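You operate a simulated robot arm through the tools that you are given. There is no shell and no other tool. Be economical: measure what you need, move in short steps, check, and stop when the job is done.

You are at the controls of a simulated two-armed robot. One attempt, no reset.

Task
Wipe the dust from under the white vase, then put the vase back.
Fine: the vase waits on the tray table; use the yellow duster and put it back where it lay; shut the cabinet door. Set down upright: vase. What is to be rubbed or washed off counts as gone when no trace of it is left.

It is judged by the outcome, as a careful person would: the job done as asked, and still so three seconds after it is handed in. It fails if anything else is knocked over, pushed out of place, dropped, spilled or broken.

Robot
Two 7-joint arms with two-finger parallel grippers on one trunk, on a base that drives. Base frame: it is fixed to the floor where the robot stands at the start and does not move with it; the origin is under the middle of the robot, x ahead of it, y to its left, z up. Readings come in cm, degrees, newtons and seconds.
The left shoulder is at the start at [7, 16.3, 97], the right one opposite. With the tool pointing down near the work surface each hand reaches from about 40 to 88 cm from the robot's upright axis, wherever it stands, measured 20 degrees to its own side. Places, roughly: display cabinet door [130, 0, 70]; glass shelf (30x59x1 cm) [150, 10, 80]; paperweight (5x5x3 cm) [150, 20, 80]; stone (6x5x6 cm) [160, 0, 80]; tray table [-10, -80, 70]; vase (6x6x15 cm) [150, -10, 90]. Payload 3.43 kg a hand.
The tool frame of a hand sits at the grasp point between the pads (the TCP): z along the fingers, y along the line on which they close. The tips reach 3.4 cm beyond it. The gripper opens to 12.8 cm. The fingers are 2.4 cm wide and 1.2 cm thick; the gripper's body (4.8 by 13 cm) begins 9.6 cm behind the TCP.
Orientation is that of the tool frame in the base frame, as a unit quaternion [x, y, z, w]. With the fingers straight down and closing along the base's y, the tool's x points along the base's -x, its y along +y and its z along -z.

Tools
- The arms move only by the tool drive_tool. It takes "left_deltas", "right_deltas" or both (then of equal length, played together; a hand with none holds still); each is a list of rows, each an object of numbers (a shift or turn left out is 0, a gripper value left out holds the last): "grip": the finger opening in cm, from 0 to 12.8; "dx", "dy", "dz": the shift along the tool's x, y, z in cm; "ax", "ay", "az": the turn, a rotation vector about the tool's x, y, z in degrees. In form: [{"grip": .., "dx": .., "dy": .., "dz": .., "ax": .., "ay": .., "az": ..}, ...]. A call has 1 to 10 rows; each row is the pose to reach, as a shift and turn from the pose commanded when the call began, along the tool's axes at that moment. Rows are played at 5 a second. More than 5 cm and 8.6 degrees between two rows, or a gripper value outside its range, and nothing of the call is played. A pose out of reach is approached as far as the arm can. The call stops where the force on the tool passes 90 N (or 10 N more than at its start, if that is more) or the arm is blocked; 0.2 s more then pass. The fingers move at their own pace (about 15.3 cm/s each) and stop on an object; they squeeze with about 40 N. The grip force told is the motor's: it shows also when the fingers shut on nothing. Time passes only in rows, and 0.2 s behind the last, so rows that repeat a pose let the fingers close. The reply holds the time, the measured pose of the TCP, the force on the tool along the base axes, the opening and the grip force, in the units named above and with some noise, with the torque about the TCP (base axes, N m) and any sound that the robot's microphone picked up.
- Cameras (640 x 400 px; columns grow to the right, rows downward): "scene" is now at [10.09, -5.56, 117.59]; the picture's right is [-0.75, -0.66, 0.00], its down [-0.52, 0.59, -0.62] and it looks along [0.41, -0.46, -0.78] (base axes); focal length 214 px, centre (320, 200). "left" rides on the left gripper at [7.6, 1.1, -16] in its tool frame; the picture's right is [-0.15, 0.99, 0.00], its down [-0.88, -0.13, -0.46] and it looks along [-0.45, -0.07, 0.89] (tool axes); focal length 234 px, centre (320, 200). "right" rides on the right gripper at [7.6, -1.1, -16] in its tool frame; the picture's right is [0.15, 0.99, 0.00], its down [-0.88, 0.13, -0.46] and it looks along [-0.45, 0.07, 0.89] (tool axes); focal length 234 px, centre (320, 200). There is no depth. A picture from a camera that has moved, and an enlarged one, comes with that camera's place and axes in the base frame and with its lens.
- snapshot(camera): a new picture of that camera. No time passes.
- move_column(by): slides the trunk up (or, below 0, down) by that many cm; the arms and the scene camera ride with it, the base frame stays. It gives what a move gives, with no picture.
- drive_base(legs): drives the robot by 1 to 6 legs, each [ahead, left, turn to the left] in cm, cm and degrees, along the robot's own axes; the way and the turn of a leg run together, so that a leg with both is an arc; at most 150 cm and 180 degrees a leg. The arms and the cameras ride along, it lands a little off, and it stops where it bumps. It gives what a move gives.
- aim_head(pan, tilt): turns the head with the scene camera to pan (to the left, within 86 degrees either way) and tilt (down, from -29 to 69), counted from straight ahead of the robot. It gives what a move gives.
- zoom(camera, box): a new picture of the part [left, top, right, bottom] of that camera's present view, enlarged. No time passes.
- sign_off(): hands the job in; it is judged then, once.

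Work in short steps. Places have to be worked out from the pictures, the camera data and where the tool is seen: move nearer, look again, correct. Check each grasp and each placing, and mend what went wrong. You have 120 turns and 100 pictures in all, those below and enlarged ones among them. Open the grippers and draw the arms clear of the work before you hand the job in, unless the task says otherwise; then end with one line.

The tools are called as a command line: name --argument value ..., lists and objects as JSON in quotes. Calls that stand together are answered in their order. drive_tool: Moves the arms, as the interface text tells. Its arguments: {"type":"object","properties":{"left_deltas":{"type":"array"},"right_deltas":{"type":"array"}},"required":[]} The other tools are called the same way: move_column (by) slides the trunk up or down; drive_base (legs) drives the base; aim_head (pan, tilt) turns the head that bears the scene camera; snapshot (camera) takes a picture; zoom (camera, box) takes an enlarged picture of a part of a camera's view; sign_off () hands the job in.

At the start:

```text
clock: 0.0
left_tool_pos: [54.2, 43.23, 78.21]
left_tcp_rot: [0.0, 1.0, 0.0, 0.0]
left_force: [0.7, 0.3, -0.7]
left_torque: [-0.02, -0.03, -0.01]
left_gripper_width: 12.78
left_grip_force: 0.0
right_tool_pos: [51.16, -9.94, 79.78]
right_tcp_rot: [0.0, 1.0, 0.0, 0.0]
right_force: [-0.6, 0.6, 0.5]
right_torque: [0.04, 0.01, 0.01]
right_gripper_width: 12.79
right_grip_force: 0.0
trunk travel left (down, up): [-45.0, 49.0]
robot x, y, heading: [0.31, -0.12, -0.1]
head pan, tilt: [-48.3, 51.6]
```

scene: 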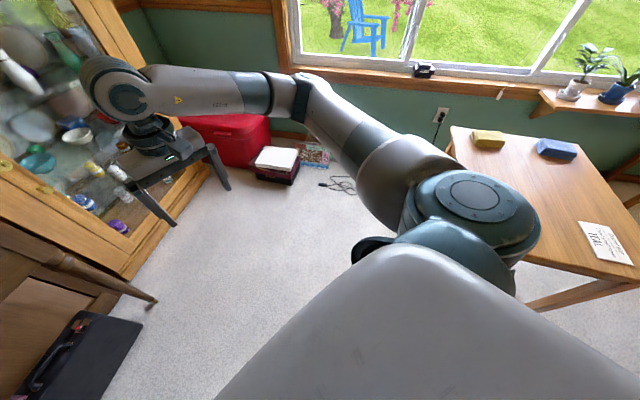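
right: 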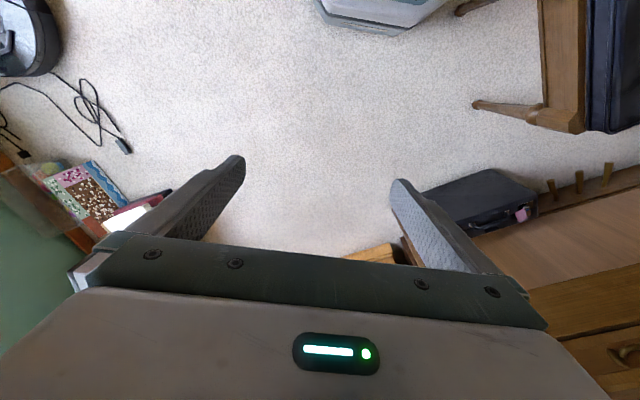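
left: 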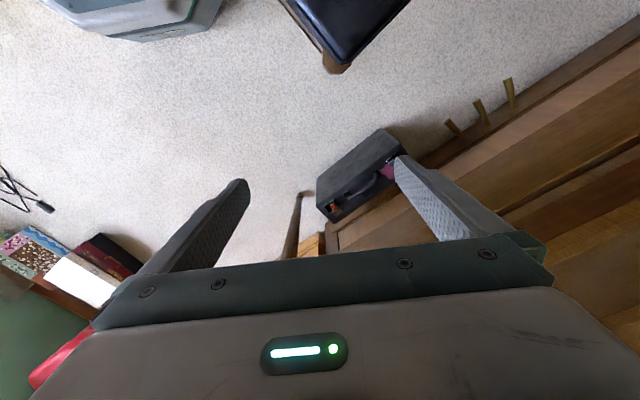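

I see a tray table to the right with yellow and blue blocks and a card. First I look straight ahead at the cabinet.

aim_head --pan 0 --tilt 15

zoom --camera "scene" --box '[0, 0, 640, 400]'

```text
clock: 1.2
left_tool_pos: [54.25, 43.21, 78.09]
left_tcp_rot: [0.0, 1.0, -0.001, 0.0]
left_force: [0.1, 0.5, -0.3]
left_torque: [-0.01, 0.01, 0.01]
left_gripper_width: 12.82
left_grip_force: 0.1
right_tool_pos: [51.24, -9.95, 79.8]
right_tcp_rot: [0.0, 1.0, 0.0, 0.0]
right_force: [0.5, 0.4, 1.2]
right_torque: [-0.02, 0.02, -0.02]
right_gripper_width: 12.82
right_grip_force: 0.0
trunk travel left (down, up): [-45.0, 49.0]
robot x, y, heading: [-0.22, -0.16, -0.2]
head pan, tilt: [0.0, 15.0]
```

```text
1.00 times, centred on (320, 200) of scene
camera zoom: at [14.41, 0.07, 123.17], right [0.0, -1.0, 0.0], down [-0.26, 0.0, -0.97], along [0.97, 0.0, -0.26], focal length 214 px, centre (320, 200)
```

zoom: 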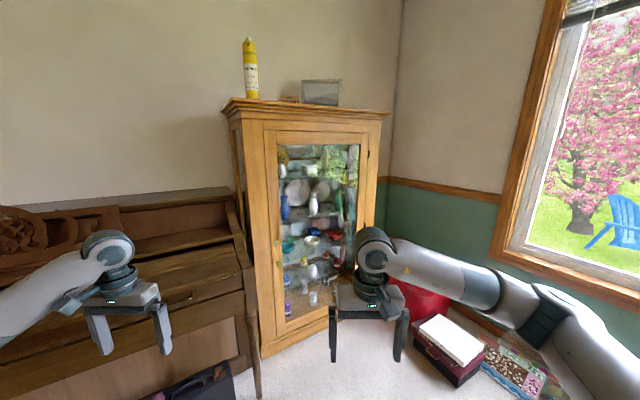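

The cabinet stands ahead, slightly angled. I enlarge it and the tray table note.

zoom --camera "scene" --box '[220, 90, 400, 360]'

zoom --camera "scene" --box '[260, 130, 380, 210]'

zoom --camera "scene" --box '[260, 200, 380, 330]'

```text
1.48 times, centred on (310, 225) of scene
camera zoom: at [14.41, 0.07, 123.17], right [0.0, -1.0, 0.0], down [-0.26, 0.0, -0.97], along [0.97, 0.0, -0.26], focal length 318 px, centre (335, 163)
```

zoom: 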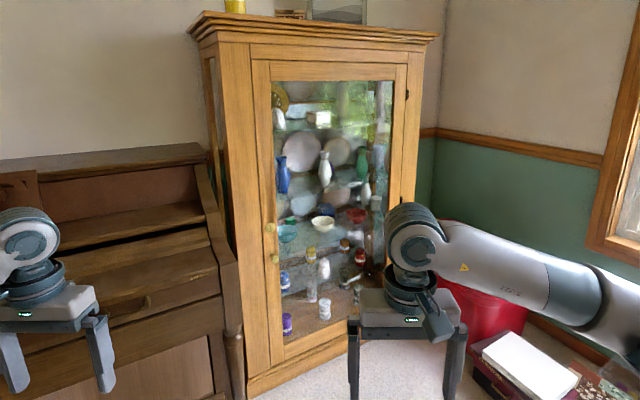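

```text
5.00 times, centred on (320, 170) of scene
camera zoom: at [14.41, 0.07, 123.17], right [0.0, -1.0, 0.0], down [-0.26, 0.0, -0.97], along [0.97, 0.0, -0.26], focal length 1072 px, centre (320, 350)
```

zoom: 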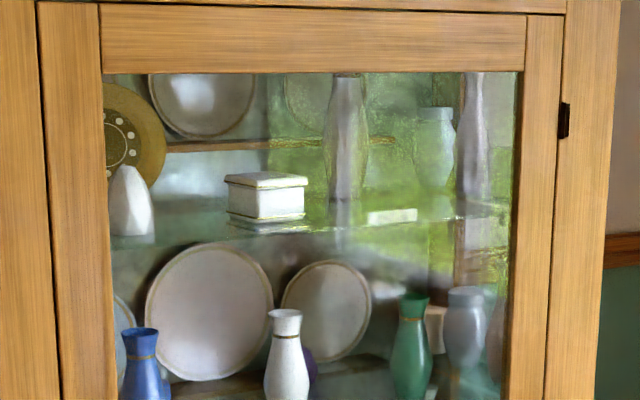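

```text
3.08 times, centred on (320, 265) of scene
camera zoom: at [14.41, 0.07, 123.17], right [0.0, -1.0, 0.0], down [-0.26, 0.0, -0.97], along [0.97, 0.0, -0.26], focal length 660 px, centre (320, 0)
```

zoom: 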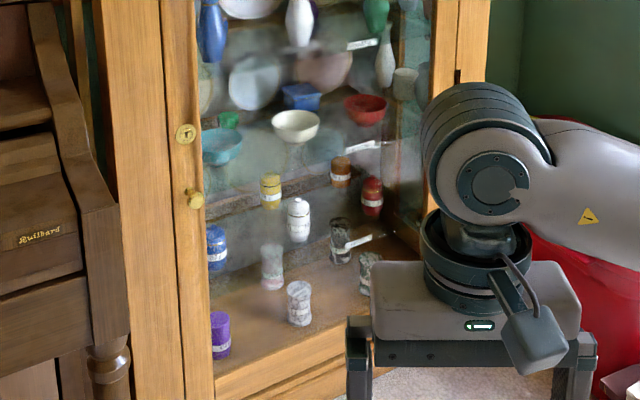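

The door is hinged on the right, knob on the left, and the cabinet face is turned about 27°. Now I look at the tray table and its card.

aim_head --pan -80 --tilt 35

snapshot --camera "scene"

```text
clock: 2.7
left_tool_pos: [54.09, 43.17, 78.04]
left_tcp_rot: [-0.001, 1.0, 0.001, 0.0]
left_force: [0.8, 0.5, 0.3]
left_torque: [-0.01, 0.02, 0.03]
left_gripper_width: 12.81
left_grip_force: 0.0
right_tool_pos: [51.27, -9.92, 79.82]
right_tcp_rot: [0.0, 1.0, 0.0, 0.0]
right_force: [0.3, 0.0, 0.7]
right_torque: [-0.02, -0.02, -0.05]
right_gripper_width: 12.8
right_grip_force: 0.0
trunk travel left (down, up): [-45.0, 49.0]
robot x, y, heading: [0.41, -0.25, 0.1]
head pan, tilt: [-80.0, 35.0]
```

```text
92 pictures are left
camera scene: at [6.61, -8.59, 119.98], right [-0.98, -0.17, 0.0], down [-0.1, 0.56, -0.82], along [0.14, -0.81, -0.57], focal length 214 px, centre (320, 200)
```

scene: 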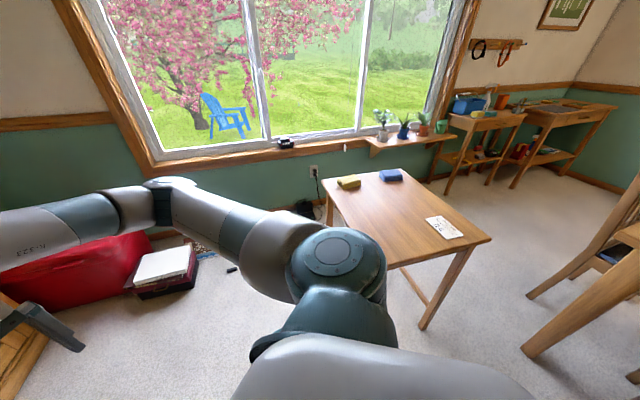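

zoom --camera "scene" --box '[320, 160, 480, 260]'

zoom --camera "scene" --box '[416, 206, 472, 246]'

```text
4.00 times, centred on (400, 210) of scene
camera zoom: at [6.61, -8.59, 119.98], right [-0.98, -0.17, 0.0], down [-0.1, 0.56, -0.82], along [0.14, -0.81, -0.57], focal length 858 px, centre (0, 160)
```

zoom: 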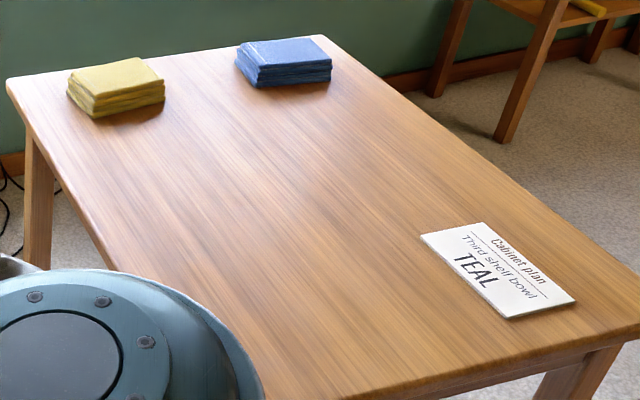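

```text
10.00 times, centred on (444, 226) of scene
camera zoom: at [6.61, -8.59, 119.98], right [-0.98, -0.17, 0.0], down [-0.1, 0.56, -0.82], along [0.14, -0.81, -0.57], focal length 2145 px, centre (-920, -60)
```

zoom: 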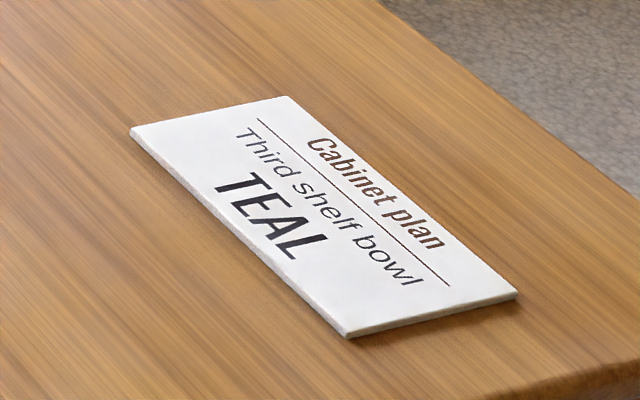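

The card ("Third shelf bowl TEAL") is unrelated to this job; the yellow duster lies near (8, -96). I now fold the left hand to point forward (for the knob) and turn the right hand's camera away from the robot, to be able to reach into the cabinet.

drive_tool --left_deltas '[{"ay": -8.5, "dy": -1.5}, {"ay": -17, "dy": -3}, {"ay": -25.5, "dy": -4.5}, {"ay": -34, "dy": -6}, {"ay": -42.5, "dy": -7.5}, {"ay": -51, "dy": -9}, {"ay": -59.5, "dy": -10.5}, {"ay": -68, "dy": -12}, {"ay": -76.5, "dy": -13.5}, {"ay": -85, "dy": -15}]' --right_deltas '[{"az": 8.5, "dy": -0.5}, {"az": 17, "dy": -1}, {"az": 25.5, "dy": -1.5}, {"az": 34, "dy": -2}, {"az": 42.5, "dy": -3}, {"az": 51, "dy": -4}, {"az": 59.5, "dy": -5}, {"az": 68, "dy": -6}, {"az": 76.5, "dy": -7}, {"az": 85, "dy": -8}]'

```text
clock: 4.9
left_tool_pos: [55.53, 28.58, 76.99]
left_tcp_rot: [0.0, 0.736, 0.0, 0.677]
left_force: [-0.3, 0.4, -0.1]
left_torque: [0.01, 0.01, 0.01]
left_gripper_width: 12.79
left_grip_force: 0.0
left hand out of reach, approached as far as the arm can: row 6, 7, 8, 9, 10
right_tool_pos: [51.17, -18.11, 79.79]
right_tcp_rot: [0.677, 0.736, -0.001, 0.001]
right_force: [0.6, -0.7, -0.2]
right_torque: [0.03, -0.02, -0.01]
right_gripper_width: 12.8
right_grip_force: 0.0
trunk travel left (down, up): [-45.0, 49.0]
robot x, y, heading: [-0.31, -0.15, -0.2]
head pan, tilt: [-80.0, 35.0]
```

Both follow. I continue the right hand's turn to 180°.

drive_tool --right_deltas '[{"az": 8.5}, {"az": 17}, {"az": 25.5}, {"az": 34}, {"az": 42.5}, {"az": 51}, {"az": 59.5}, {"az": 68}, {"az": 76.5}, {"az": 85}]'

aim_head --pan 0 --tilt 30

snapshot --camera "scene"

```text
clock: 7.1
left_tool_pos: [55.63, 28.65, 77.01]
left_tcp_rot: [0.0, 0.738, 0.0, 0.675]
left_force: [-0.8, -0.1, -1.0]
left_torque: [-0.04, -0.01, 0.01]
left_gripper_width: 12.77
left_grip_force: 0.1
right_tool_pos: [51.11, -18.03, 79.83]
right_tcp_rot: [0.996, 0.086, 0.0, 0.0]
right_force: [-0.3, -0.2, -1.0]
right_torque: [0.0, 0.0, 0.02]
right_gripper_width: 12.8
right_grip_force: 0.0
trunk travel left (down, up): [-45.0, 49.0]
robot x, y, heading: [0.16, 0.14, 0.1]
head pan, tilt: [-80.0, 35.0]
```

```text
clock: 8.6
left_tool_pos: [55.68, 28.68, 77.1]
left_tcp_rot: [0.001, 0.738, -0.001, 0.675]
left_force: [0.5, 0.1, -0.1]
left_torque: [-0.02, 0.0, 0.03]
left_gripper_width: 12.8
left_grip_force: 0.1
right_tool_pos: [51.21, -18.0, 79.78]
right_tcp_rot: [0.996, 0.088, 0.0, 0.0]
right_force: [0.7, -0.3, 0.4]
right_torque: [-0.01, -0.03, 0.03]
right_gripper_width: 12.81
right_grip_force: 0.1
trunk travel left (down, up): [-45.0, 49.0]
robot x, y, heading: [0.3, 0.13, 0.1]
head pan, tilt: [0.0, 30.0]
```

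```text
89 pictures are left
camera scene: at [14.11, 0.07, 120.76], right [0.0, -1.0, 0.0], down [-0.5, 0.0, -0.87], along [0.87, 0.0, -0.5], focal length 214 px, centre (320, 200)
```

scene: 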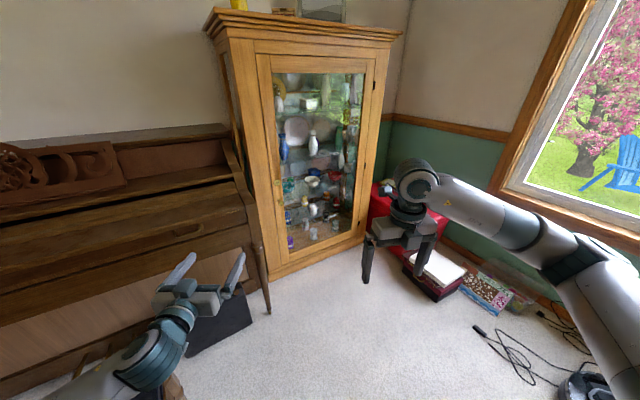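

Now tilt the right hand forward with its camera on top.

drive_tool --right_deltas '[{"ax": -0.7, "ay": 8, "az": 0.8}, {"ax": -1.4, "ay": 16, "az": 1.7}, {"ax": -2.1, "ay": 24, "az": 2.5}, {"ax": -2.8, "ay": 32, "az": 3.3}, {"ax": -3.5, "ay": 40, "az": 4.1}, {"ax": -4.2, "ay": 48, "az": 5}, {"ax": -4.9, "ay": 56, "az": 5.8}, {"ax": -5.6, "ay": 64, "az": 6.6}, {"ax": -6.3, "ay": 72, "az": 7.5}, {"ax": -7, "ay": 80, "az": 8.3}]'

```text
clock: 10.8
left_tool_pos: [55.7, 28.66, 76.99]
left_tcp_rot: [0.0, 0.738, 0.0, 0.675]
left_force: [1.7, -0.7, 1.0]
left_torque: [-0.01, 0.0, -0.02]
left_gripper_width: 12.8
left_grip_force: 0.0
right_tool_pos: [57.17, -15.62, 78.77]
right_tcp_rot: [0.857, 0.027, 0.514, -0.006]
right_force: [0.0, -0.3, 0.2]
right_torque: [0.02, -0.01, -0.01]
right_gripper_width: 12.82
right_grip_force: 0.1
right hand out of reach, approached as far as the arm can: row 5, 6, 7, 8, 9, 10
trunk travel left (down, up): [-45.0, 49.0]
robot x, y, heading: [0.12, -0.01, -0.3]
head pan, tilt: [0.0, 30.0]
```

The right hand got to about 62° tilt; it may be cramped. I extend it forward to see if it then reaches the level pose.

drive_tool --right_deltas '[{"dz": 3, "dx": 1, "ay": 3}, {"dz": 6, "dx": 2, "ay": 6}, {"dz": 9, "dx": 3, "ay": 9}, {"dz": 12, "dx": 4, "ay": 12}, {"dz": 14, "dx": 5, "ay": 12}]'

```text
clock: 12.0
left_tool_pos: [55.65, 28.6, 77.07]
left_tcp_rot: [-0.001, 0.738, 0.001, 0.675]
left_force: [0.0, 0.0, -0.7]
left_torque: [0.0, 0.02, -0.02]
left_gripper_width: 12.79
left_grip_force: 0.1
right_tool_pos: [71.61, -10.83, 79.26]
right_tcp_rot: [0.808, 0.016, 0.589, 0.006]
right_force: [-0.2, -0.7, -0.5]
right_torque: [-0.01, -0.03, 0.04]
right_gripper_width: 12.79
right_grip_force: 0.2
right hand out of reach, approached as far as the arm can: row 1, 2, 3, 4, 5
trunk travel left (down, up): [-45.0, 49.0]
robot x, y, heading: [0.04, -0.32, 0.2]
head pan, tilt: [0.0, 30.0]
```

The right hand points forward 18° below level now; good. I drive to in front of the cabinet, staying back, and turn to face it.

drive_base --legs '[[42, -22, 0], [0, 0, 27]]'

aim_head --pan 0 --tilt 25

snapshot --camera "scene"

```text
clock: 15.9
left_tool_pos: [88.16, 19.18, 77.17]
left_tcp_rot: [-0.089, 0.731, 0.068, 0.673]
left_force: [16.8, -45.0, 0.4]
left_torque: [0.09, -0.1, -0.21]
left_gripper_width: 10.06
left_grip_force: 0.1
right_tool_pos: [114.51, -12.28, 79.28]
right_tcp_rot: [0.796, 0.13, 0.586, -0.081]
right_force: [-0.3, -0.8, 0.2]
right_torque: [0.0, -0.02, 0.03]
right_gripper_width: 12.83
right_grip_force: 0.1
trunk travel left (down, up): [-45.0, 49.0]
robot x, y, heading: [42.55, -21.88, 16.6]
head pan, tilt: [0.0, 30.0]
stopped in leg 2: the force on the tool passed its limit (the readings are from after the stop); the commanded pose is now the measured one
```

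```text
clock: 16.5
left_tool_pos: [88.12, 19.35, 77.13]
left_tcp_rot: [-0.091, 0.731, 0.073, 0.673]
left_force: [21.0, -55.6, -3.7]
left_torque: [-0.15, -0.1, -0.24]
left_gripper_width: 9.44
left_grip_force: 0.1
right_tool_pos: [114.51, -11.98, 79.19]
right_tcp_rot: [0.797, 0.132, 0.584, -0.083]
right_force: [0.4, -0.1, -0.3]
right_torque: [-0.01, 0.0, 0.0]
right_gripper_width: 12.78
right_grip_force: 0.1
trunk travel left (down, up): [-45.0, 49.0]
robot x, y, heading: [42.6, -21.93, 16.8]
head pan, tilt: [0.0, 25.0]
```

```text
88 pictures are left
camera scene: at [56.61, -18.2, 121.54], right [0.29, -0.96, -0.01], down [-0.41, -0.12, -0.91], along [0.87, 0.26, -0.42], focal length 214 px, centre (320, 200)
```

scene: 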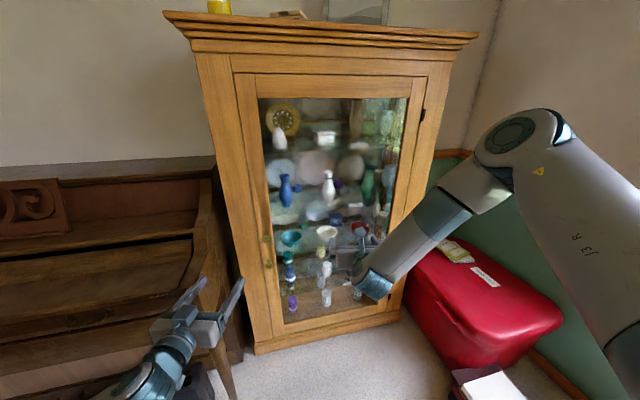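

The left hand touched the piano's side. I turn back a little to release it.

drive_base --legs '[[0, 0, -8]]'

snapshot --camera "left"

```text
clock: 17.4
left_tool_pos: [88.66, 18.16, 77.09]
left_tcp_rot: [-0.082, 0.732, 0.066, 0.673]
left_force: [-16.2, -13.8, 9.4]
left_torque: [0.72, 0.22, 1.65]
left_gripper_width: 12.13
left_grip_force: 0.0
right_tool_pos: [114.21, -14.52, 79.58]
right_tcp_rot: [0.798, 0.117, 0.587, -0.069]
right_force: [0.1, 0.6, -0.5]
right_torque: [-0.01, -0.01, 0.04]
right_gripper_width: 12.78
right_grip_force: 0.1
trunk travel left (down, up): [-45.0, 49.0]
robot x, y, heading: [42.69, -21.73, 14.6]
head pan, tilt: [0.0, 25.0]
stopped in leg 1: the force on the tool passed its limit (the readings are from after the stop); the commanded pose is now the measured one
```

```text
87 pictures are left
camera left: at [72.39, 15.64, 71.12], right [-0.19, 0.97, 0.13], down [-0.35, -0.19, 0.92], along [0.92, 0.13, 0.38], focal length 234 px, centre (320, 200)
```

left: 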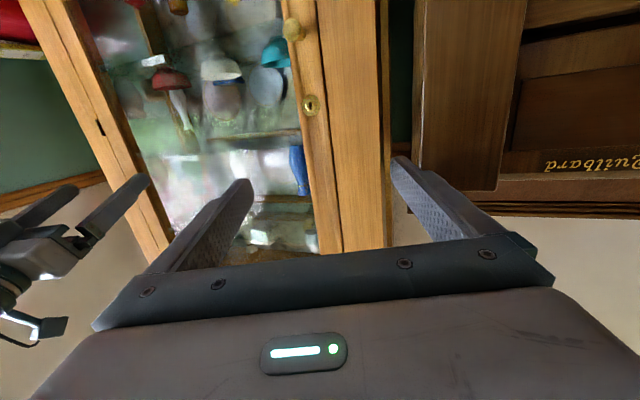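

The left finger sits against the piano's side; I draw the left hand straight back.

drive_tool --left_deltas '[{"dz": -2}, {"dz": -4}, {"dz": -6}, {"dz": -8}]'

snapshot --camera "left"

```text
clock: 18.4
left_tool_pos: [86.07, 18.42, 73.18]
left_tcp_rot: [-0.077, 0.732, 0.063, 0.674]
left_force: [40.3, -32.8, 20.3]
left_torque: [1.68, 0.24, -2.79]
left_gripper_width: 10.55
left_grip_force: 0.0
left hand out of reach, approached as far as the arm can: row 1, 2, 3, 4
right_tool_pos: [114.82, -14.89, 79.23]
right_tcp_rot: [0.8, 0.115, 0.585, -0.07]
right_force: [0.6, 0.5, 0.8]
right_torque: [0.01, 0.02, 0.03]
right_gripper_width: 12.82
right_grip_force: 0.0
trunk travel left (down, up): [-45.0, 49.0]
robot x, y, heading: [42.03, -21.94, 14.5]
head pan, tilt: [0.0, 25.0]
```

```text
86 pictures are left
camera left: at [69.62, 16.13, 67.23], right [-0.18, 0.97, 0.13], down [-0.35, -0.19, 0.92], along [0.92, 0.12, 0.37], focal length 234 px, centre (320, 200)
```

left: 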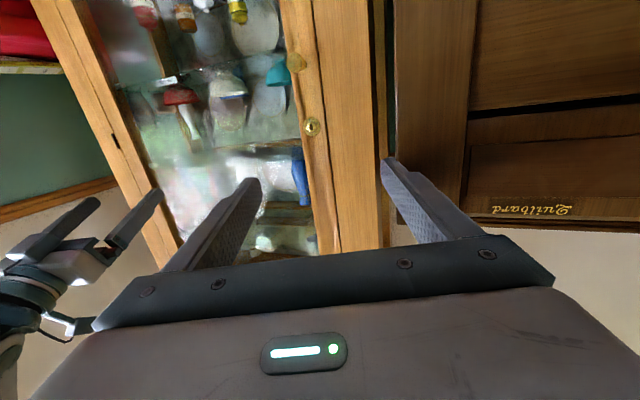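

The left finger's outer side rubs; I shift the left hand to the right, off the piano.

drive_tool --left_deltas '[{"dy": -2}, {"dy": -4}, {"dy": -6}, {"dy": -8}]'

```text
clock: 19.4
left_tool_pos: [88.03, 11.2, 72.69]
left_tcp_rot: [-0.083, 0.733, 0.066, 0.671]
left_force: [-0.5, 0.3, 0.3]
left_torque: [-0.01, -0.02, 0.03]
left_gripper_width: 12.79
left_grip_force: 0.1
left hand out of reach, approached as far as the arm can: row 1, 2, 3, 4
right_tool_pos: [114.59, -14.49, 79.33]
right_tcp_rot: [0.799, 0.118, 0.586, -0.069]
right_force: [-0.1, -0.1, 0.2]
right_torque: [-0.04, 0.0, 0.05]
right_gripper_width: 12.83
right_grip_force: 0.1
trunk travel left (down, up): [-45.0, 49.0]
robot x, y, heading: [42.52, -21.58, 14.4]
head pan, tilt: [0.0, 25.0]
```

Free again. I shift the base right a bit, then turn to face the cabinet squarely.

drive_base --legs '[[-4, -8, 0], [0, 0, 12.6]]'

snapshot --camera "scene"

```text
clock: 21.2
left_tool_pos: [77.69, 11.98, 72.75]
left_tcp_rot: [-0.164, 0.719, 0.139, 0.661]
left_force: [-0.1, 0.3, 0.8]
left_torque: [0.02, 0.0, -0.01]
left_gripper_width: 12.8
left_grip_force: 0.1
right_tool_pos: [109.28, -7.29, 79.26]
right_tcp_rot: [0.781, 0.206, 0.575, -0.134]
right_force: [-0.9, 0.4, 0.9]
right_torque: [0.0, -0.01, 0.0]
right_gripper_width: 12.81
right_grip_force: 0.0
trunk travel left (down, up): [-45.0, 49.0]
robot x, y, heading: [40.61, -30.34, 27.1]
head pan, tilt: [0.0, 25.0]
```

```text
85 pictures are left
camera scene: at [53.24, -23.68, 121.56], right [0.46, -0.89, 0.0], down [-0.38, -0.19, -0.91], along [0.81, 0.41, -0.42], focal length 214 px, centre (320, 200)
```

scene: 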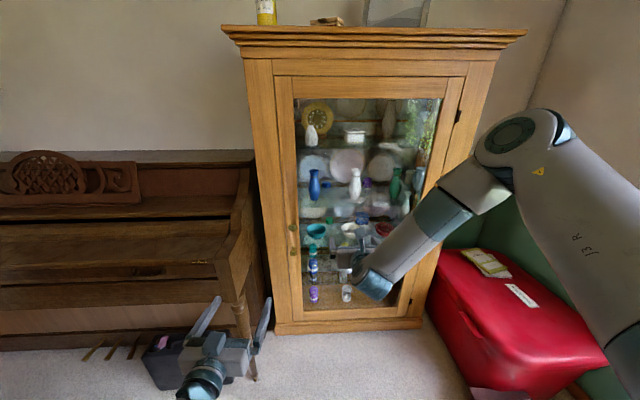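

The cabinet now stands square ahead: door plane about 94 cm from the robot's axis, knob about 12 cm left. I shift left so the right arm is in front of the knob and the door has room to swing, lower the trunk, and look closely.

drive_base --legs '[[0, 18, 0]]'

move_column --by -18

snapshot --camera "scene"

snapshot --camera "right"

```text
clock: 22.8
left_tool_pos: [69.12, 28.64, 72.68]
left_tcp_rot: [-0.164, 0.719, 0.139, 0.661]
left_force: [-0.6, 0.0, -0.3]
left_torque: [0.01, -0.02, -0.02]
left_gripper_width: 12.79
left_grip_force: 0.0
right_tool_pos: [100.55, 9.42, 79.35]
right_tcp_rot: [0.781, 0.205, 0.574, -0.132]
right_force: [0.2, 0.5, 0.2]
right_torque: [-0.01, 0.01, 0.0]
right_gripper_width: 12.79
right_grip_force: 0.0
trunk travel left (down, up): [-45.0, 49.0]
robot x, y, heading: [32.2, -13.39, 27.3]
head pan, tilt: [0.0, 25.0]
```

```text
clock: 24.7
left_tool_pos: [71.19, 30.92, 53.36]
left_tcp_rot: [-0.144, 0.727, 0.116, 0.661]
left_force: [-1.3, -0.3, -0.3]
left_torque: [0.03, 0.02, 0.07]
left_gripper_width: 12.8
left_grip_force: 0.1
right_tool_pos: [101.69, 10.19, 61.52]
right_tcp_rot: [0.781, 0.205, 0.582, -0.096]
right_force: [0.7, -0.6, 0.3]
right_torque: [0.01, 0.14, 0.1]
right_gripper_width: 12.79
right_grip_force: 0.1
trunk travel left (down, up): [-27.4, 66.6]
robot x, y, heading: [34.42, -13.45, 24.3]
head pan, tilt: [0.0, 25.0]
stopped: the arm was blocked; the commanded pose is now the measured one
```

```text
84 pictures are left
camera scene: at [49.01, -11.68, 104.6], right [0.41, -0.91, -0.05], down [-0.4, -0.13, -0.91], along [0.82, 0.39, -0.42], focal length 214 px, centre (320, 200)
```

scene: 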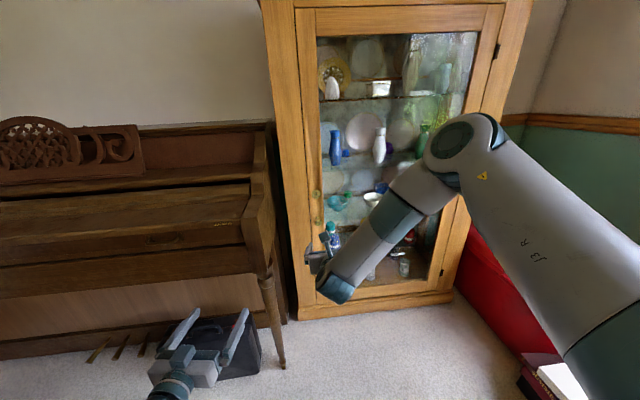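

```text
83 pictures are left
camera right: at [89.07, 6.42, 73.58], right [0.46, -0.86, 0.23], down [-0.55, -0.48, -0.69], along [0.7, 0.19, -0.69], focal length 234 px, centre (320, 200)
```

right: 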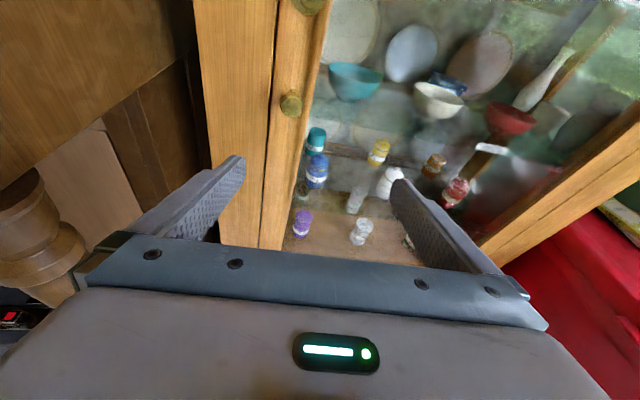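

The trunk was blocked near the end and the base was pushed slightly. I raise it back a bit and look down to the left.

move_column --by 6

aim_head --pan 60 --tilt 55

snapshot --camera "scene"

```text
clock: 25.7
left_tool_pos: [70.35, 30.62, 59.54]
left_tcp_rot: [-0.156, 0.719, 0.114, 0.667]
left_force: [0.6, -0.4, -0.3]
left_torque: [0.02, -0.01, 0.0]
left_gripper_width: 12.78
left_grip_force: 0.1
right_tool_pos: [101.01, 10.22, 67.33]
right_tcp_rot: [0.781, 0.206, 0.581, -0.1]
right_force: [1.1, 0.7, 0.0]
right_torque: [0.01, 0.04, -0.06]
right_gripper_width: 12.82
right_grip_force: 0.0
trunk travel left (down, up): [-33.4, 60.6]
robot x, y, heading: [33.48, -12.92, 25.0]
head pan, tilt: [0.0, 25.0]
```

```text
clock: 27.0
left_tool_pos: [70.65, 30.81, 59.52]
left_tcp_rot: [-0.158, 0.72, 0.111, 0.667]
left_force: [-0.6, -0.2, 0.1]
left_torque: [0.0, 0.01, 0.0]
left_gripper_width: 12.79
left_grip_force: 0.0
right_tool_pos: [101.09, 10.52, 67.52]
right_tcp_rot: [0.78, 0.207, 0.581, -0.1]
right_force: [0.2, 0.2, -0.3]
right_torque: [0.01, 0.02, -0.04]
right_gripper_width: 12.78
right_grip_force: 0.0
trunk travel left (down, up): [-33.4, 60.6]
robot x, y, heading: [33.36, -13.38, 25.3]
head pan, tilt: [60.0, 55.0]
```

```text
82 pictures are left
camera scene: at [38.62, -3.87, 105.56], right [1.0, -0.09, 0.0], down [-0.07, -0.82, -0.57], along [0.05, 0.57, -0.82], focal length 214 px, centre (320, 200)
```

scene: 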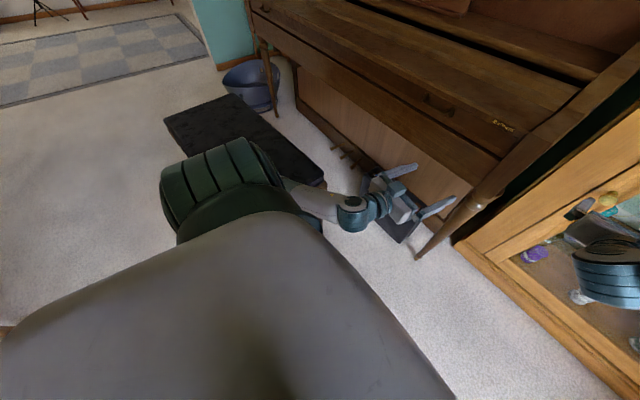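

A piano bench sits below the left elbow; that was the contact. I raise the trunk back up and will lower only the right hand.

move_column --by 11.5

aim_head --pan 0 --tilt 30

drive_tool --right_deltas '[{"dx": -3, "dz": 1}, {"dx": -6, "dz": 2}, {"dx": -9, "dz": 3}, {"dx": -12, "dz": 4}, {"dx": -15, "dz": 5}]'

snapshot --camera "right"

snapshot --camera "scene"

```text
clock: 28.5
left_tool_pos: [70.57, 30.79, 70.99]
left_tcp_rot: [-0.159, 0.719, 0.113, 0.667]
left_force: [0.5, 0.1, 1.1]
left_torque: [0.0, 0.02, 0.02]
left_gripper_width: 12.79
left_grip_force: 0.0
right_tool_pos: [100.95, 10.55, 78.88]
right_tcp_rot: [0.78, 0.207, 0.581, -0.099]
right_force: [-0.5, 0.1, -0.1]
right_torque: [0.0, -0.01, 0.01]
right_gripper_width: 12.79
right_grip_force: 0.1
trunk travel left (down, up): [-44.9, 49.1]
robot x, y, heading: [33.16, -13.23, 25.2]
head pan, tilt: [60.0, 55.0]
```

```text
clock: 29.8
left_tool_pos: [70.47, 30.9, 71.01]
left_tcp_rot: [-0.159, 0.72, 0.112, 0.667]
left_force: [0.3, 0.1, -0.3]
left_torque: [-0.01, -0.03, 0.02]
left_gripper_width: 12.82
left_grip_force: 0.0
right_tool_pos: [100.98, 10.62, 78.81]
right_tcp_rot: [0.78, 0.208, 0.581, -0.099]
right_force: [0.7, -0.3, 0.0]
right_torque: [-0.03, 0.01, 0.01]
right_gripper_width: 12.8
right_grip_force: 0.1
trunk travel left (down, up): [-44.9, 49.1]
robot x, y, heading: [33.52, -13.19, 25.1]
head pan, tilt: [0.0, 30.0]
```

```text
clock: 31.0
left_tool_pos: [70.55, 30.62, 71.06]
left_tcp_rot: [-0.158, 0.72, 0.111, 0.667]
left_force: [-0.1, -0.8, -0.6]
left_torque: [0.0, -0.01, 0.01]
left_gripper_width: 12.8
left_grip_force: 0.1
right_tool_pos: [100.59, 12.14, 64.95]
right_tcp_rot: [0.788, 0.2, 0.575, -0.085]
right_force: [-0.3, -0.2, -0.4]
right_torque: [0.01, 0.0, 0.0]
right_gripper_width: 12.78
right_grip_force: 0.0
right hand out of reach, approached as far as the arm can: row 3, 4, 5
trunk travel left (down, up): [-44.9, 49.1]
robot x, y, heading: [33.08, -13.16, 25.2]
head pan, tilt: [0.0, 30.0]
```

```text
81 pictures are left
camera right: at [88.17, 8.91, 77.24], right [0.45, -0.86, 0.23], down [-0.57, -0.48, -0.67], along [0.69, 0.17, -0.71], focal length 234 px, centre (320, 200)
```

right: 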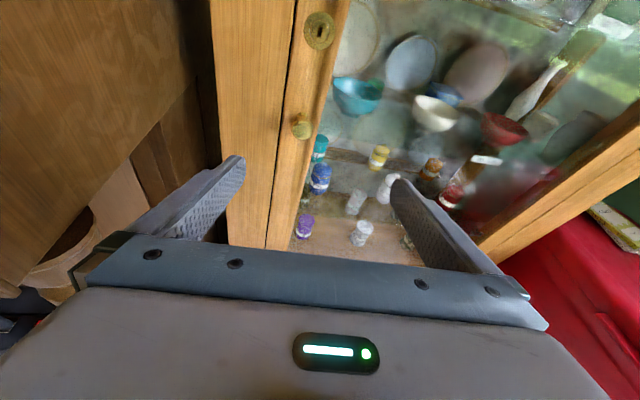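

```text
80 pictures are left
camera scene: at [46.2, -7.13, 120.66], right [0.42, -0.91, 0.0], down [-0.45, -0.21, -0.87], along [0.78, 0.37, -0.5], focal length 214 px, centre (320, 200)
```

scene: 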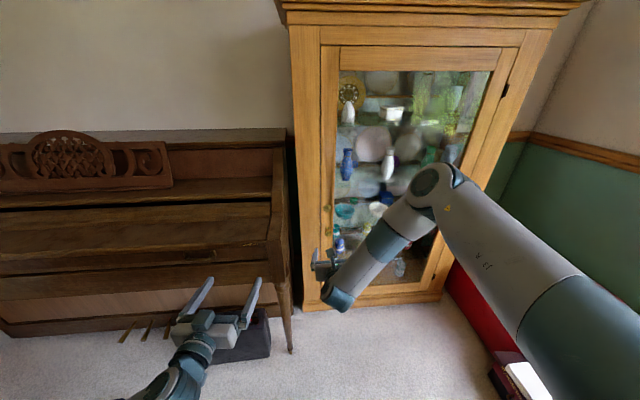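

Knob estimated at (116, 22, 60). To gain room I point the left hand down and draw it back, then will drive nearer with the base.

drive_tool --left_deltas '[{"ay": 8, "dz": -1}, {"ay": 16, "dz": -2}, {"ay": 24, "dz": -3}, {"ay": 32, "dz": -4}, {"ay": 40, "dz": -5}, {"ay": 48, "dz": -6}, {"ay": 56, "dz": -7}, {"ay": 64, "dz": -8}, {"ay": 72, "dz": -9}, {"ay": 80, "dz": -10}]'

zoom --camera "scene" --box '[280, 170, 400, 300]'

```text
clock: 33.2
left_tool_pos: [61.23, 27.48, 72.14]
left_tcp_rot: [-0.194, 0.98, -0.017, 0.047]
left_force: [0.6, -0.3, 0.0]
left_torque: [0.01, -0.02, 0.01]
left_gripper_width: 12.77
left_grip_force: 0.0
left hand out of reach, approached as far as the arm can: row 1, 2, 3, 4, 5, 6, 7, 8
right_tool_pos: [100.6, 12.1, 65.01]
right_tcp_rot: [0.788, 0.201, 0.575, -0.086]
right_force: [0.1, 0.8, -1.2]
right_torque: [0.02, 0.0, -0.03]
right_gripper_width: 12.78
right_grip_force: 0.1
trunk travel left (down, up): [-44.9, 49.1]
robot x, y, heading: [33.31, -13.25, 25.2]
head pan, tilt: [0.0, 30.0]
```

```text
3.08 times, centred on (340, 235) of scene
camera zoom: at [46.17, -7.12, 120.65], right [0.42, -0.91, 0.0], down [-0.45, -0.21, -0.87], along [0.78, 0.37, -0.5], focal length 660 px, centre (258, 92)
```

zoom: 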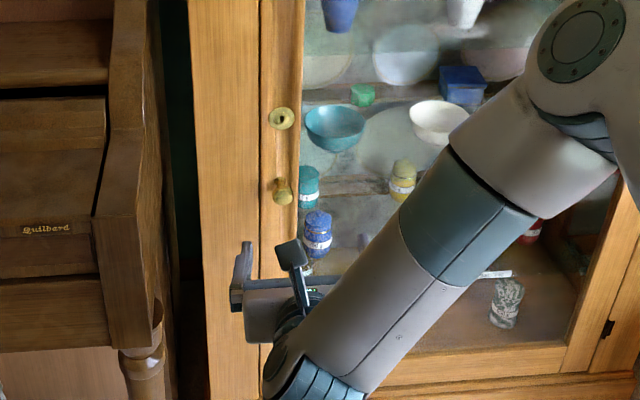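

Both cameras agree: knob at (116.2, 22.2, 60). I drive 10 cm ahead and narrow the right fingers.

drive_base --legs '[[10, 0, 0]]'

drive_tool --right_deltas '[{"grip": 7, "dx": -1, "dy": -1}, {"dx": -2, "dy": -2}]'

snapshot --camera "right"

```text
clock: 34.3
left_tool_pos: [70.1, 31.64, 71.99]
left_tcp_rot: [-0.194, 0.98, -0.017, 0.048]
left_force: [0.8, 0.6, 0.7]
left_torque: [-0.04, 0.02, -0.01]
left_gripper_width: 12.82
left_grip_force: 0.1
right_tool_pos: [109.42, 16.41, 65.01]
right_tcp_rot: [0.788, 0.201, 0.575, -0.086]
right_force: [0.9, -0.2, 0.6]
right_torque: [-0.01, -0.04, 0.02]
right_gripper_width: 12.8
right_grip_force: 0.1
trunk travel left (down, up): [-44.9, 49.1]
robot x, y, heading: [42.18, -9.08, 25.2]
head pan, tilt: [0.0, 30.0]
```

```text
clock: 34.9
left_tool_pos: [69.96, 31.57, 72.04]
left_tcp_rot: [-0.196, 0.979, -0.016, 0.048]
left_force: [-0.8, -0.4, 0.3]
left_torque: [0.0, -0.01, 0.05]
left_gripper_width: 12.81
left_grip_force: 0.0
right_tool_pos: [107.76, 17.73, 62.9]
right_tcp_rot: [0.789, 0.202, 0.575, -0.085]
right_force: [-0.5, 0.4, 0.0]
right_torque: [-0.03, 0.01, -0.02]
right_gripper_width: 7.02
right_grip_force: 0.2
trunk travel left (down, up): [-44.9, 49.1]
robot x, y, heading: [42.21, -8.97, 25.4]
head pan, tilt: [0.0, 30.0]
```

```text
78 pictures are left
camera right: at [95.37, 14.45, 75.17], right [0.45, -0.86, 0.23], down [-0.57, -0.48, -0.67], along [0.69, 0.17, -0.71], focal length 234 px, centre (320, 200)
```

right: 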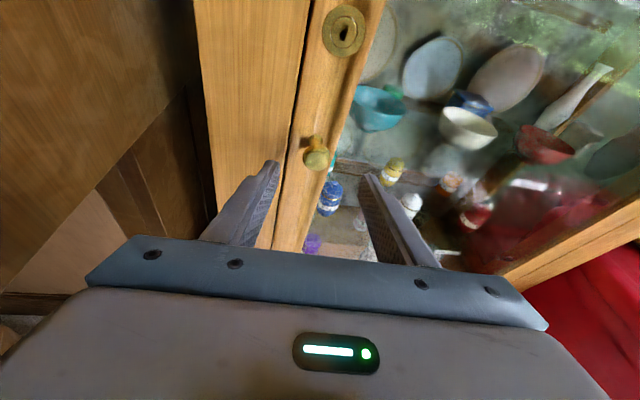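

Knob sits between the finger lines; I advance 7.5 cm, then check.

drive_tool --right_deltas '[{"dx": 0.2, "dy": -0.3, "dz": 3}, {"dx": 0.4, "dy": -0.6, "dz": 6}, {"dx": 0.5, "dy": -0.6, "dz": 8}]'

snapshot --camera "right"

```text
clock: 35.7
left_tool_pos: [69.93, 31.72, 71.98]
left_tcp_rot: [-0.194, 0.98, -0.016, 0.048]
left_force: [-0.6, -0.5, -0.4]
left_torque: [0.02, 0.0, 0.02]
left_gripper_width: 12.8
left_grip_force: 0.1
right_tool_pos: [114.52, 21.37, 60.78]
right_tcp_rot: [0.788, 0.202, 0.575, -0.086]
right_force: [-0.1, -0.4, -0.1]
right_torque: [0.0, 0.0, 0.0]
right_gripper_width: 7.0
right_grip_force: 0.0
trunk travel left (down, up): [-44.9, 49.1]
robot x, y, heading: [42.14, -9.15, 25.2]
head pan, tilt: [0.0, 30.0]
```

```text
77 pictures are left
camera right: at [102.16, 18.11, 73.03], right [0.45, -0.86, 0.23], down [-0.57, -0.48, -0.67], along [0.69, 0.16, -0.71], focal length 234 px, centre (320, 200)
```

right: 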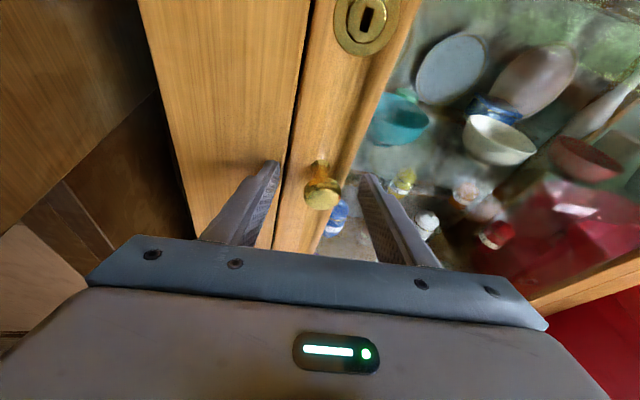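

The knob is right at the grasp point. Close.

drive_tool --right_deltas '[{"grip": 1}, {"grip": 0}, {"grip": 0}]'

```text
clock: 36.5
left_tool_pos: [69.88, 31.52, 72.06]
left_tcp_rot: [-0.195, 0.98, -0.016, 0.048]
left_force: [0.5, -0.8, -0.5]
left_torque: [-0.05, 0.0, -0.01]
left_gripper_width: 12.79
left_grip_force: 0.0
right_tool_pos: [114.69, 21.1, 60.86]
right_tcp_rot: [0.789, 0.2, 0.574, -0.084]
right_force: [4.9, -11.3, 1.2]
right_torque: [-0.33, -0.11, 0.31]
right_gripper_width: 3.16
right_grip_force: 45.4
trunk travel left (down, up): [-44.9, 49.1]
robot x, y, heading: [42.16, -8.98, 25.3]
head pan, tilt: [0.0, 30.0]
```

Firm grip on the knob (3.2 cm). I pull along the door's arc, about 12° first.

drive_tool --right_deltas '[{"dx": -0.9, "dy": 0.3, "dz": -2.4, "ax": 2.3, "ay": 0.2, "az": -0.8}, {"dx": -1.75, "dy": 0.73, "dz": -4.86, "ax": 4.7, "ay": 0.5, "az": -1.6}, {"dx": -2.6, "dy": 1.25, "dz": -7.2, "ax": 7, "ay": 0.7, "az": -2.4}, {"dx": -3.5, "dy": 1.85, "dz": -9.6, "ax": 9.4, "ay": 1, "az": -3.2}, {"dx": -4.4, "dy": 2.6, "dz": -12, "ax": 11.7, "ay": 1.2, "az": -4}]'

snapshot --camera "right"

```text
clock: 37.7
left_tool_pos: [69.89, 31.69, 72.02]
left_tcp_rot: [-0.195, 0.98, -0.016, 0.048]
left_force: [0.3, 0.1, -0.4]
left_torque: [-0.06, -0.04, -0.01]
left_gripper_width: 12.78
left_grip_force: 0.0
right_tool_pos: [100.69, 19.65, 65.77]
right_tcp_rot: [0.778, 0.272, 0.554, -0.12]
right_force: [-0.7, -0.2, 0.1]
right_torque: [0.02, 0.01, -0.02]
right_gripper_width: 0.0
right_grip_force: 33.1
right hand out of reach, approached as far as the arm can: row 1, 2, 3, 4, 5
trunk travel left (down, up): [-44.9, 49.1]
robot x, y, heading: [41.91, -8.9, 25.2]
head pan, tilt: [0.0, 30.0]
```

```text
76 pictures are left
camera right: at [89.22, 14.96, 78.43], right [0.59, -0.77, 0.25], down [-0.5, -0.58, -0.64], along [0.64, 0.25, -0.73], focal length 234 px, centre (320, 200)
```

right: 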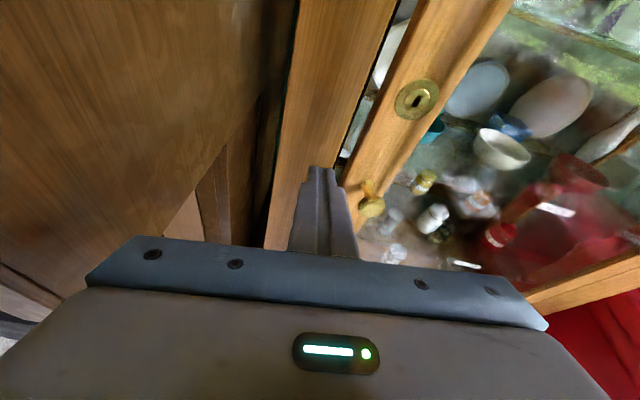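

The knob slipped out but the door came ajar. I look at the gap.

zoom --camera "right" --box '[270, 0, 510, 240]'

zoom --camera "scene" --box '[280, 30, 440, 330]'

```text
1.67 times, centred on (390, 120) of right
camera zoom: at [89.22, 14.96, 78.43], right [0.59, -0.77, 0.25], down [-0.5, -0.58, -0.64], along [0.64, 0.25, -0.73], focal length 390 px, centre (203, 333)
```

zoom: 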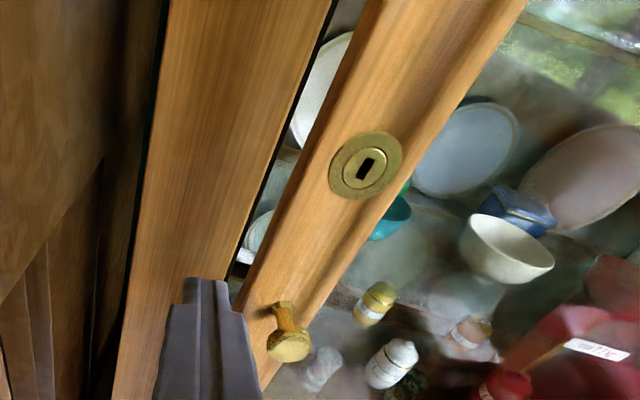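

```text
1.33 times, centred on (360, 180) of scene
camera zoom: at [54.78, -2.9, 120.67], right [0.43, -0.9, 0.0], down [-0.45, -0.21, -0.87], along [0.78, 0.37, -0.5], focal length 286 px, centre (267, 227)
```

zoom: 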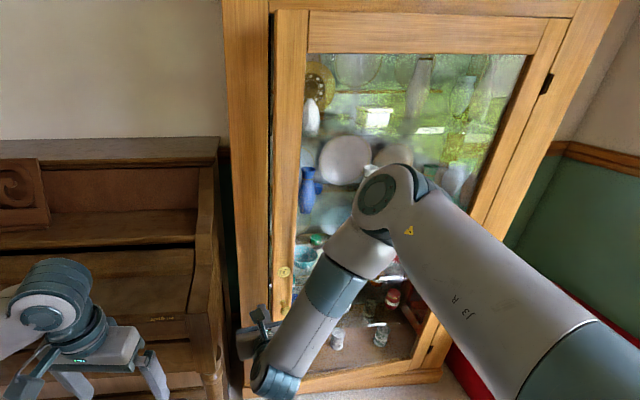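

Door is open about 8° (knob now near (109, 17, 60)). I back the base 10 cm so the arm has room, and line up again for a deeper grip.

drive_base --legs '[[-10, 0, 0]]'

drive_tool --right_deltas '[{"grip": 7, "dx": -0.3, "dy": 3, "dz": 3}, {"dx": -0.6, "dy": 6, "dz": 6}, {"dx": -0.8, "dy": 8, "dz": 9}]'

snapshot --camera "right"

```text
clock: 38.8
left_tool_pos: [61.07, 27.26, 72.05]
left_tcp_rot: [-0.195, 0.98, -0.016, 0.048]
left_force: [0.3, 0.7, 0.0]
left_torque: [0.05, -0.03, 0.0]
left_gripper_width: 12.8
left_grip_force: 0.1
right_tool_pos: [91.96, 15.26, 65.87]
right_tcp_rot: [0.777, 0.27, 0.556, -0.12]
right_force: [-0.1, -0.2, 0.8]
right_torque: [0.01, 0.0, -0.03]
right_gripper_width: 0.02
right_grip_force: 33.1
trunk travel left (down, up): [-44.9, 49.1]
robot x, y, heading: [33.16, -12.99, 25.4]
head pan, tilt: [0.0, 30.0]
```

```text
clock: 39.6
left_tool_pos: [61.14, 27.35, 71.94]
left_tcp_rot: [-0.194, 0.98, -0.016, 0.047]
left_force: [0.2, -0.3, -0.9]
left_torque: [0.0, 0.02, -0.02]
left_gripper_width: 12.79
left_grip_force: 0.1
right_tool_pos: [102.12, 16.7, 65.31]
right_tcp_rot: [0.79, 0.262, 0.546, -0.1]
right_force: [0.3, 0.2, -0.5]
right_torque: [0.02, 0.0, 0.01]
right_gripper_width: 7.03
right_grip_force: 0.0
right hand out of reach, approached as far as the arm can: row 1, 2, 3
trunk travel left (down, up): [-44.9, 49.1]
robot x, y, heading: [33.01, -13.46, 25.0]
head pan, tilt: [0.0, 30.0]
```

```text
73 pictures are left
camera right: at [90.75, 12.79, 78.28], right [0.56, -0.79, 0.26], down [-0.54, -0.58, -0.61], along [0.63, 0.2, -0.75], focal length 234 px, centre (320, 200)
```

right: 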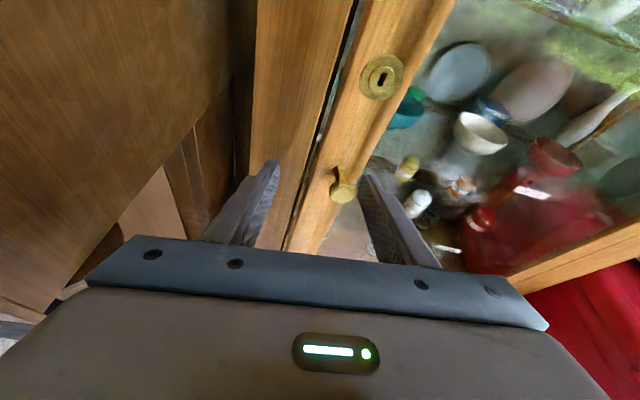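

The arm is cramped because the knob is low; I lower the trunk only 8 cm (well short of the earlier contact).

move_column --by -8

drive_tool --right_deltas '[{"dx": 1.5, "dy": 2}, {"dx": 3, "dy": 4}, {"dx": 4.2, "dy": 4.1, "dz": 1.5}, {"dx": 4.2, "dy": 4.1, "dz": 3}]'

snapshot --camera "right"

```text
clock: 40.8
left_tool_pos: [61.01, 27.21, 64.12]
left_tcp_rot: [-0.194, 0.98, -0.016, 0.048]
left_force: [-0.1, 0.7, 0.0]
left_torque: [0.03, 0.02, 0.01]
left_gripper_width: 12.8
left_grip_force: 0.0
right_tool_pos: [102.15, 16.68, 57.28]
right_tcp_rot: [0.79, 0.262, 0.546, -0.1]
right_force: [0.1, 0.0, -0.1]
right_torque: [0.02, -0.02, -0.02]
right_gripper_width: 6.97
right_grip_force: 0.0
trunk travel left (down, up): [-36.9, 57.1]
robot x, y, heading: [33.05, -12.84, 25.2]
head pan, tilt: [0.0, 30.0]
```

```text
clock: 41.8
left_tool_pos: [61.05, 27.43, 64.01]
left_tcp_rot: [-0.193, 0.98, -0.016, 0.047]
left_force: [0.0, -0.2, -0.1]
left_torque: [-0.02, -0.02, 0.01]
left_gripper_width: 12.8
left_grip_force: 0.1
right_tool_pos: [107.8, 15.84, 60.56]
right_tcp_rot: [0.791, 0.261, 0.545, -0.098]
right_force: [-0.4, 0.4, -0.4]
right_torque: [0.0, 0.02, 0.0]
right_gripper_width: 7.0
right_grip_force: 0.1
trunk travel left (down, up): [-36.9, 57.1]
robot x, y, heading: [33.35, -12.98, 25.2]
head pan, tilt: [0.0, 30.0]
```

```text
72 pictures are left
camera right: at [96.45, 12.05, 73.57], right [0.55, -0.79, 0.26], down [-0.54, -0.58, -0.61], along [0.63, 0.2, -0.75], focal length 234 px, centre (320, 200)
```

right: 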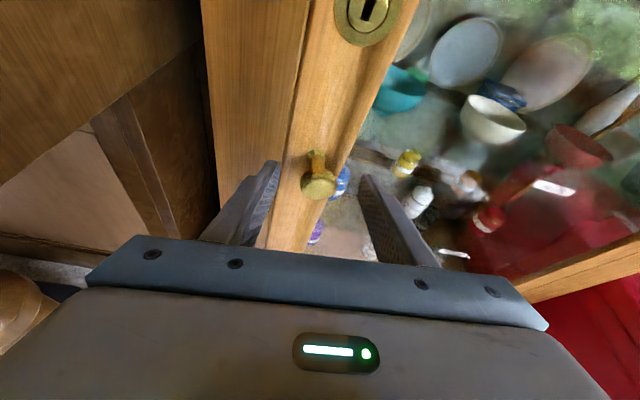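

Aligned. I go 1.5 cm deeper, close on the knob, and pull by backing the base.

drive_tool --right_deltas '[{"dz": 1.3}, {"dz": 1.3, "grip": 1}, {"dz": 1.3, "grip": 0}, {"dz": 1.3, "grip": 0}]'

drive_base --legs '[[-6, -3, 2], [-6, -3.5, 2]]'

snapshot --camera "right"

```text
clock: 42.8
left_tool_pos: [61.05, 27.3, 63.92]
left_tcp_rot: [-0.194, 0.98, -0.016, 0.047]
left_force: [0.7, -0.7, -0.4]
left_torque: [-0.01, -0.01, -0.04]
left_gripper_width: 12.81
left_grip_force: 0.0
right_tool_pos: [108.72, 16.6, 60.1]
right_tcp_rot: [0.791, 0.262, 0.544, -0.098]
right_force: [-2.3, 4.1, -0.9]
right_torque: [-0.15, 0.12, 0.56]
right_gripper_width: 3.15
right_grip_force: 44.7
trunk travel left (down, up): [-36.9, 57.1]
robot x, y, heading: [32.73, -13.58, 25.2]
head pan, tilt: [0.0, 30.0]
```

```text
clock: 44.4
left_tool_pos: [50.93, 17.46, 64.23]
left_tcp_rot: [-0.225, 0.973, -0.013, 0.047]
left_force: [0.7, -0.6, 0.1]
left_torque: [0.02, 0.01, 0.02]
left_gripper_width: 12.81
left_grip_force: 0.0
right_tool_pos: [100.58, 8.41, 59.98]
right_tcp_rot: [0.784, 0.274, 0.547, -0.106]
right_force: [63.3, -50.7, 2.4]
right_torque: [0.24, -0.1, 0.08]
right_gripper_width: 3.26
right_grip_force: 44.9
trunk travel left (down, up): [-36.9, 57.1]
robot x, y, heading: [25.57, -24.68, 28.7]
head pan, tilt: [0.0, 30.0]
```

```text
71 pictures are left
camera right: at [89.24, 4.19, 72.94], right [0.58, -0.77, 0.27], down [-0.52, -0.6, -0.62], along [0.63, 0.22, -0.74], focal length 234 px, centre (320, 200)
```

right: 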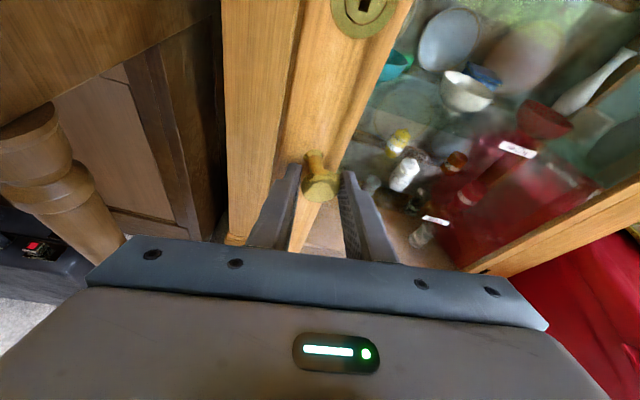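

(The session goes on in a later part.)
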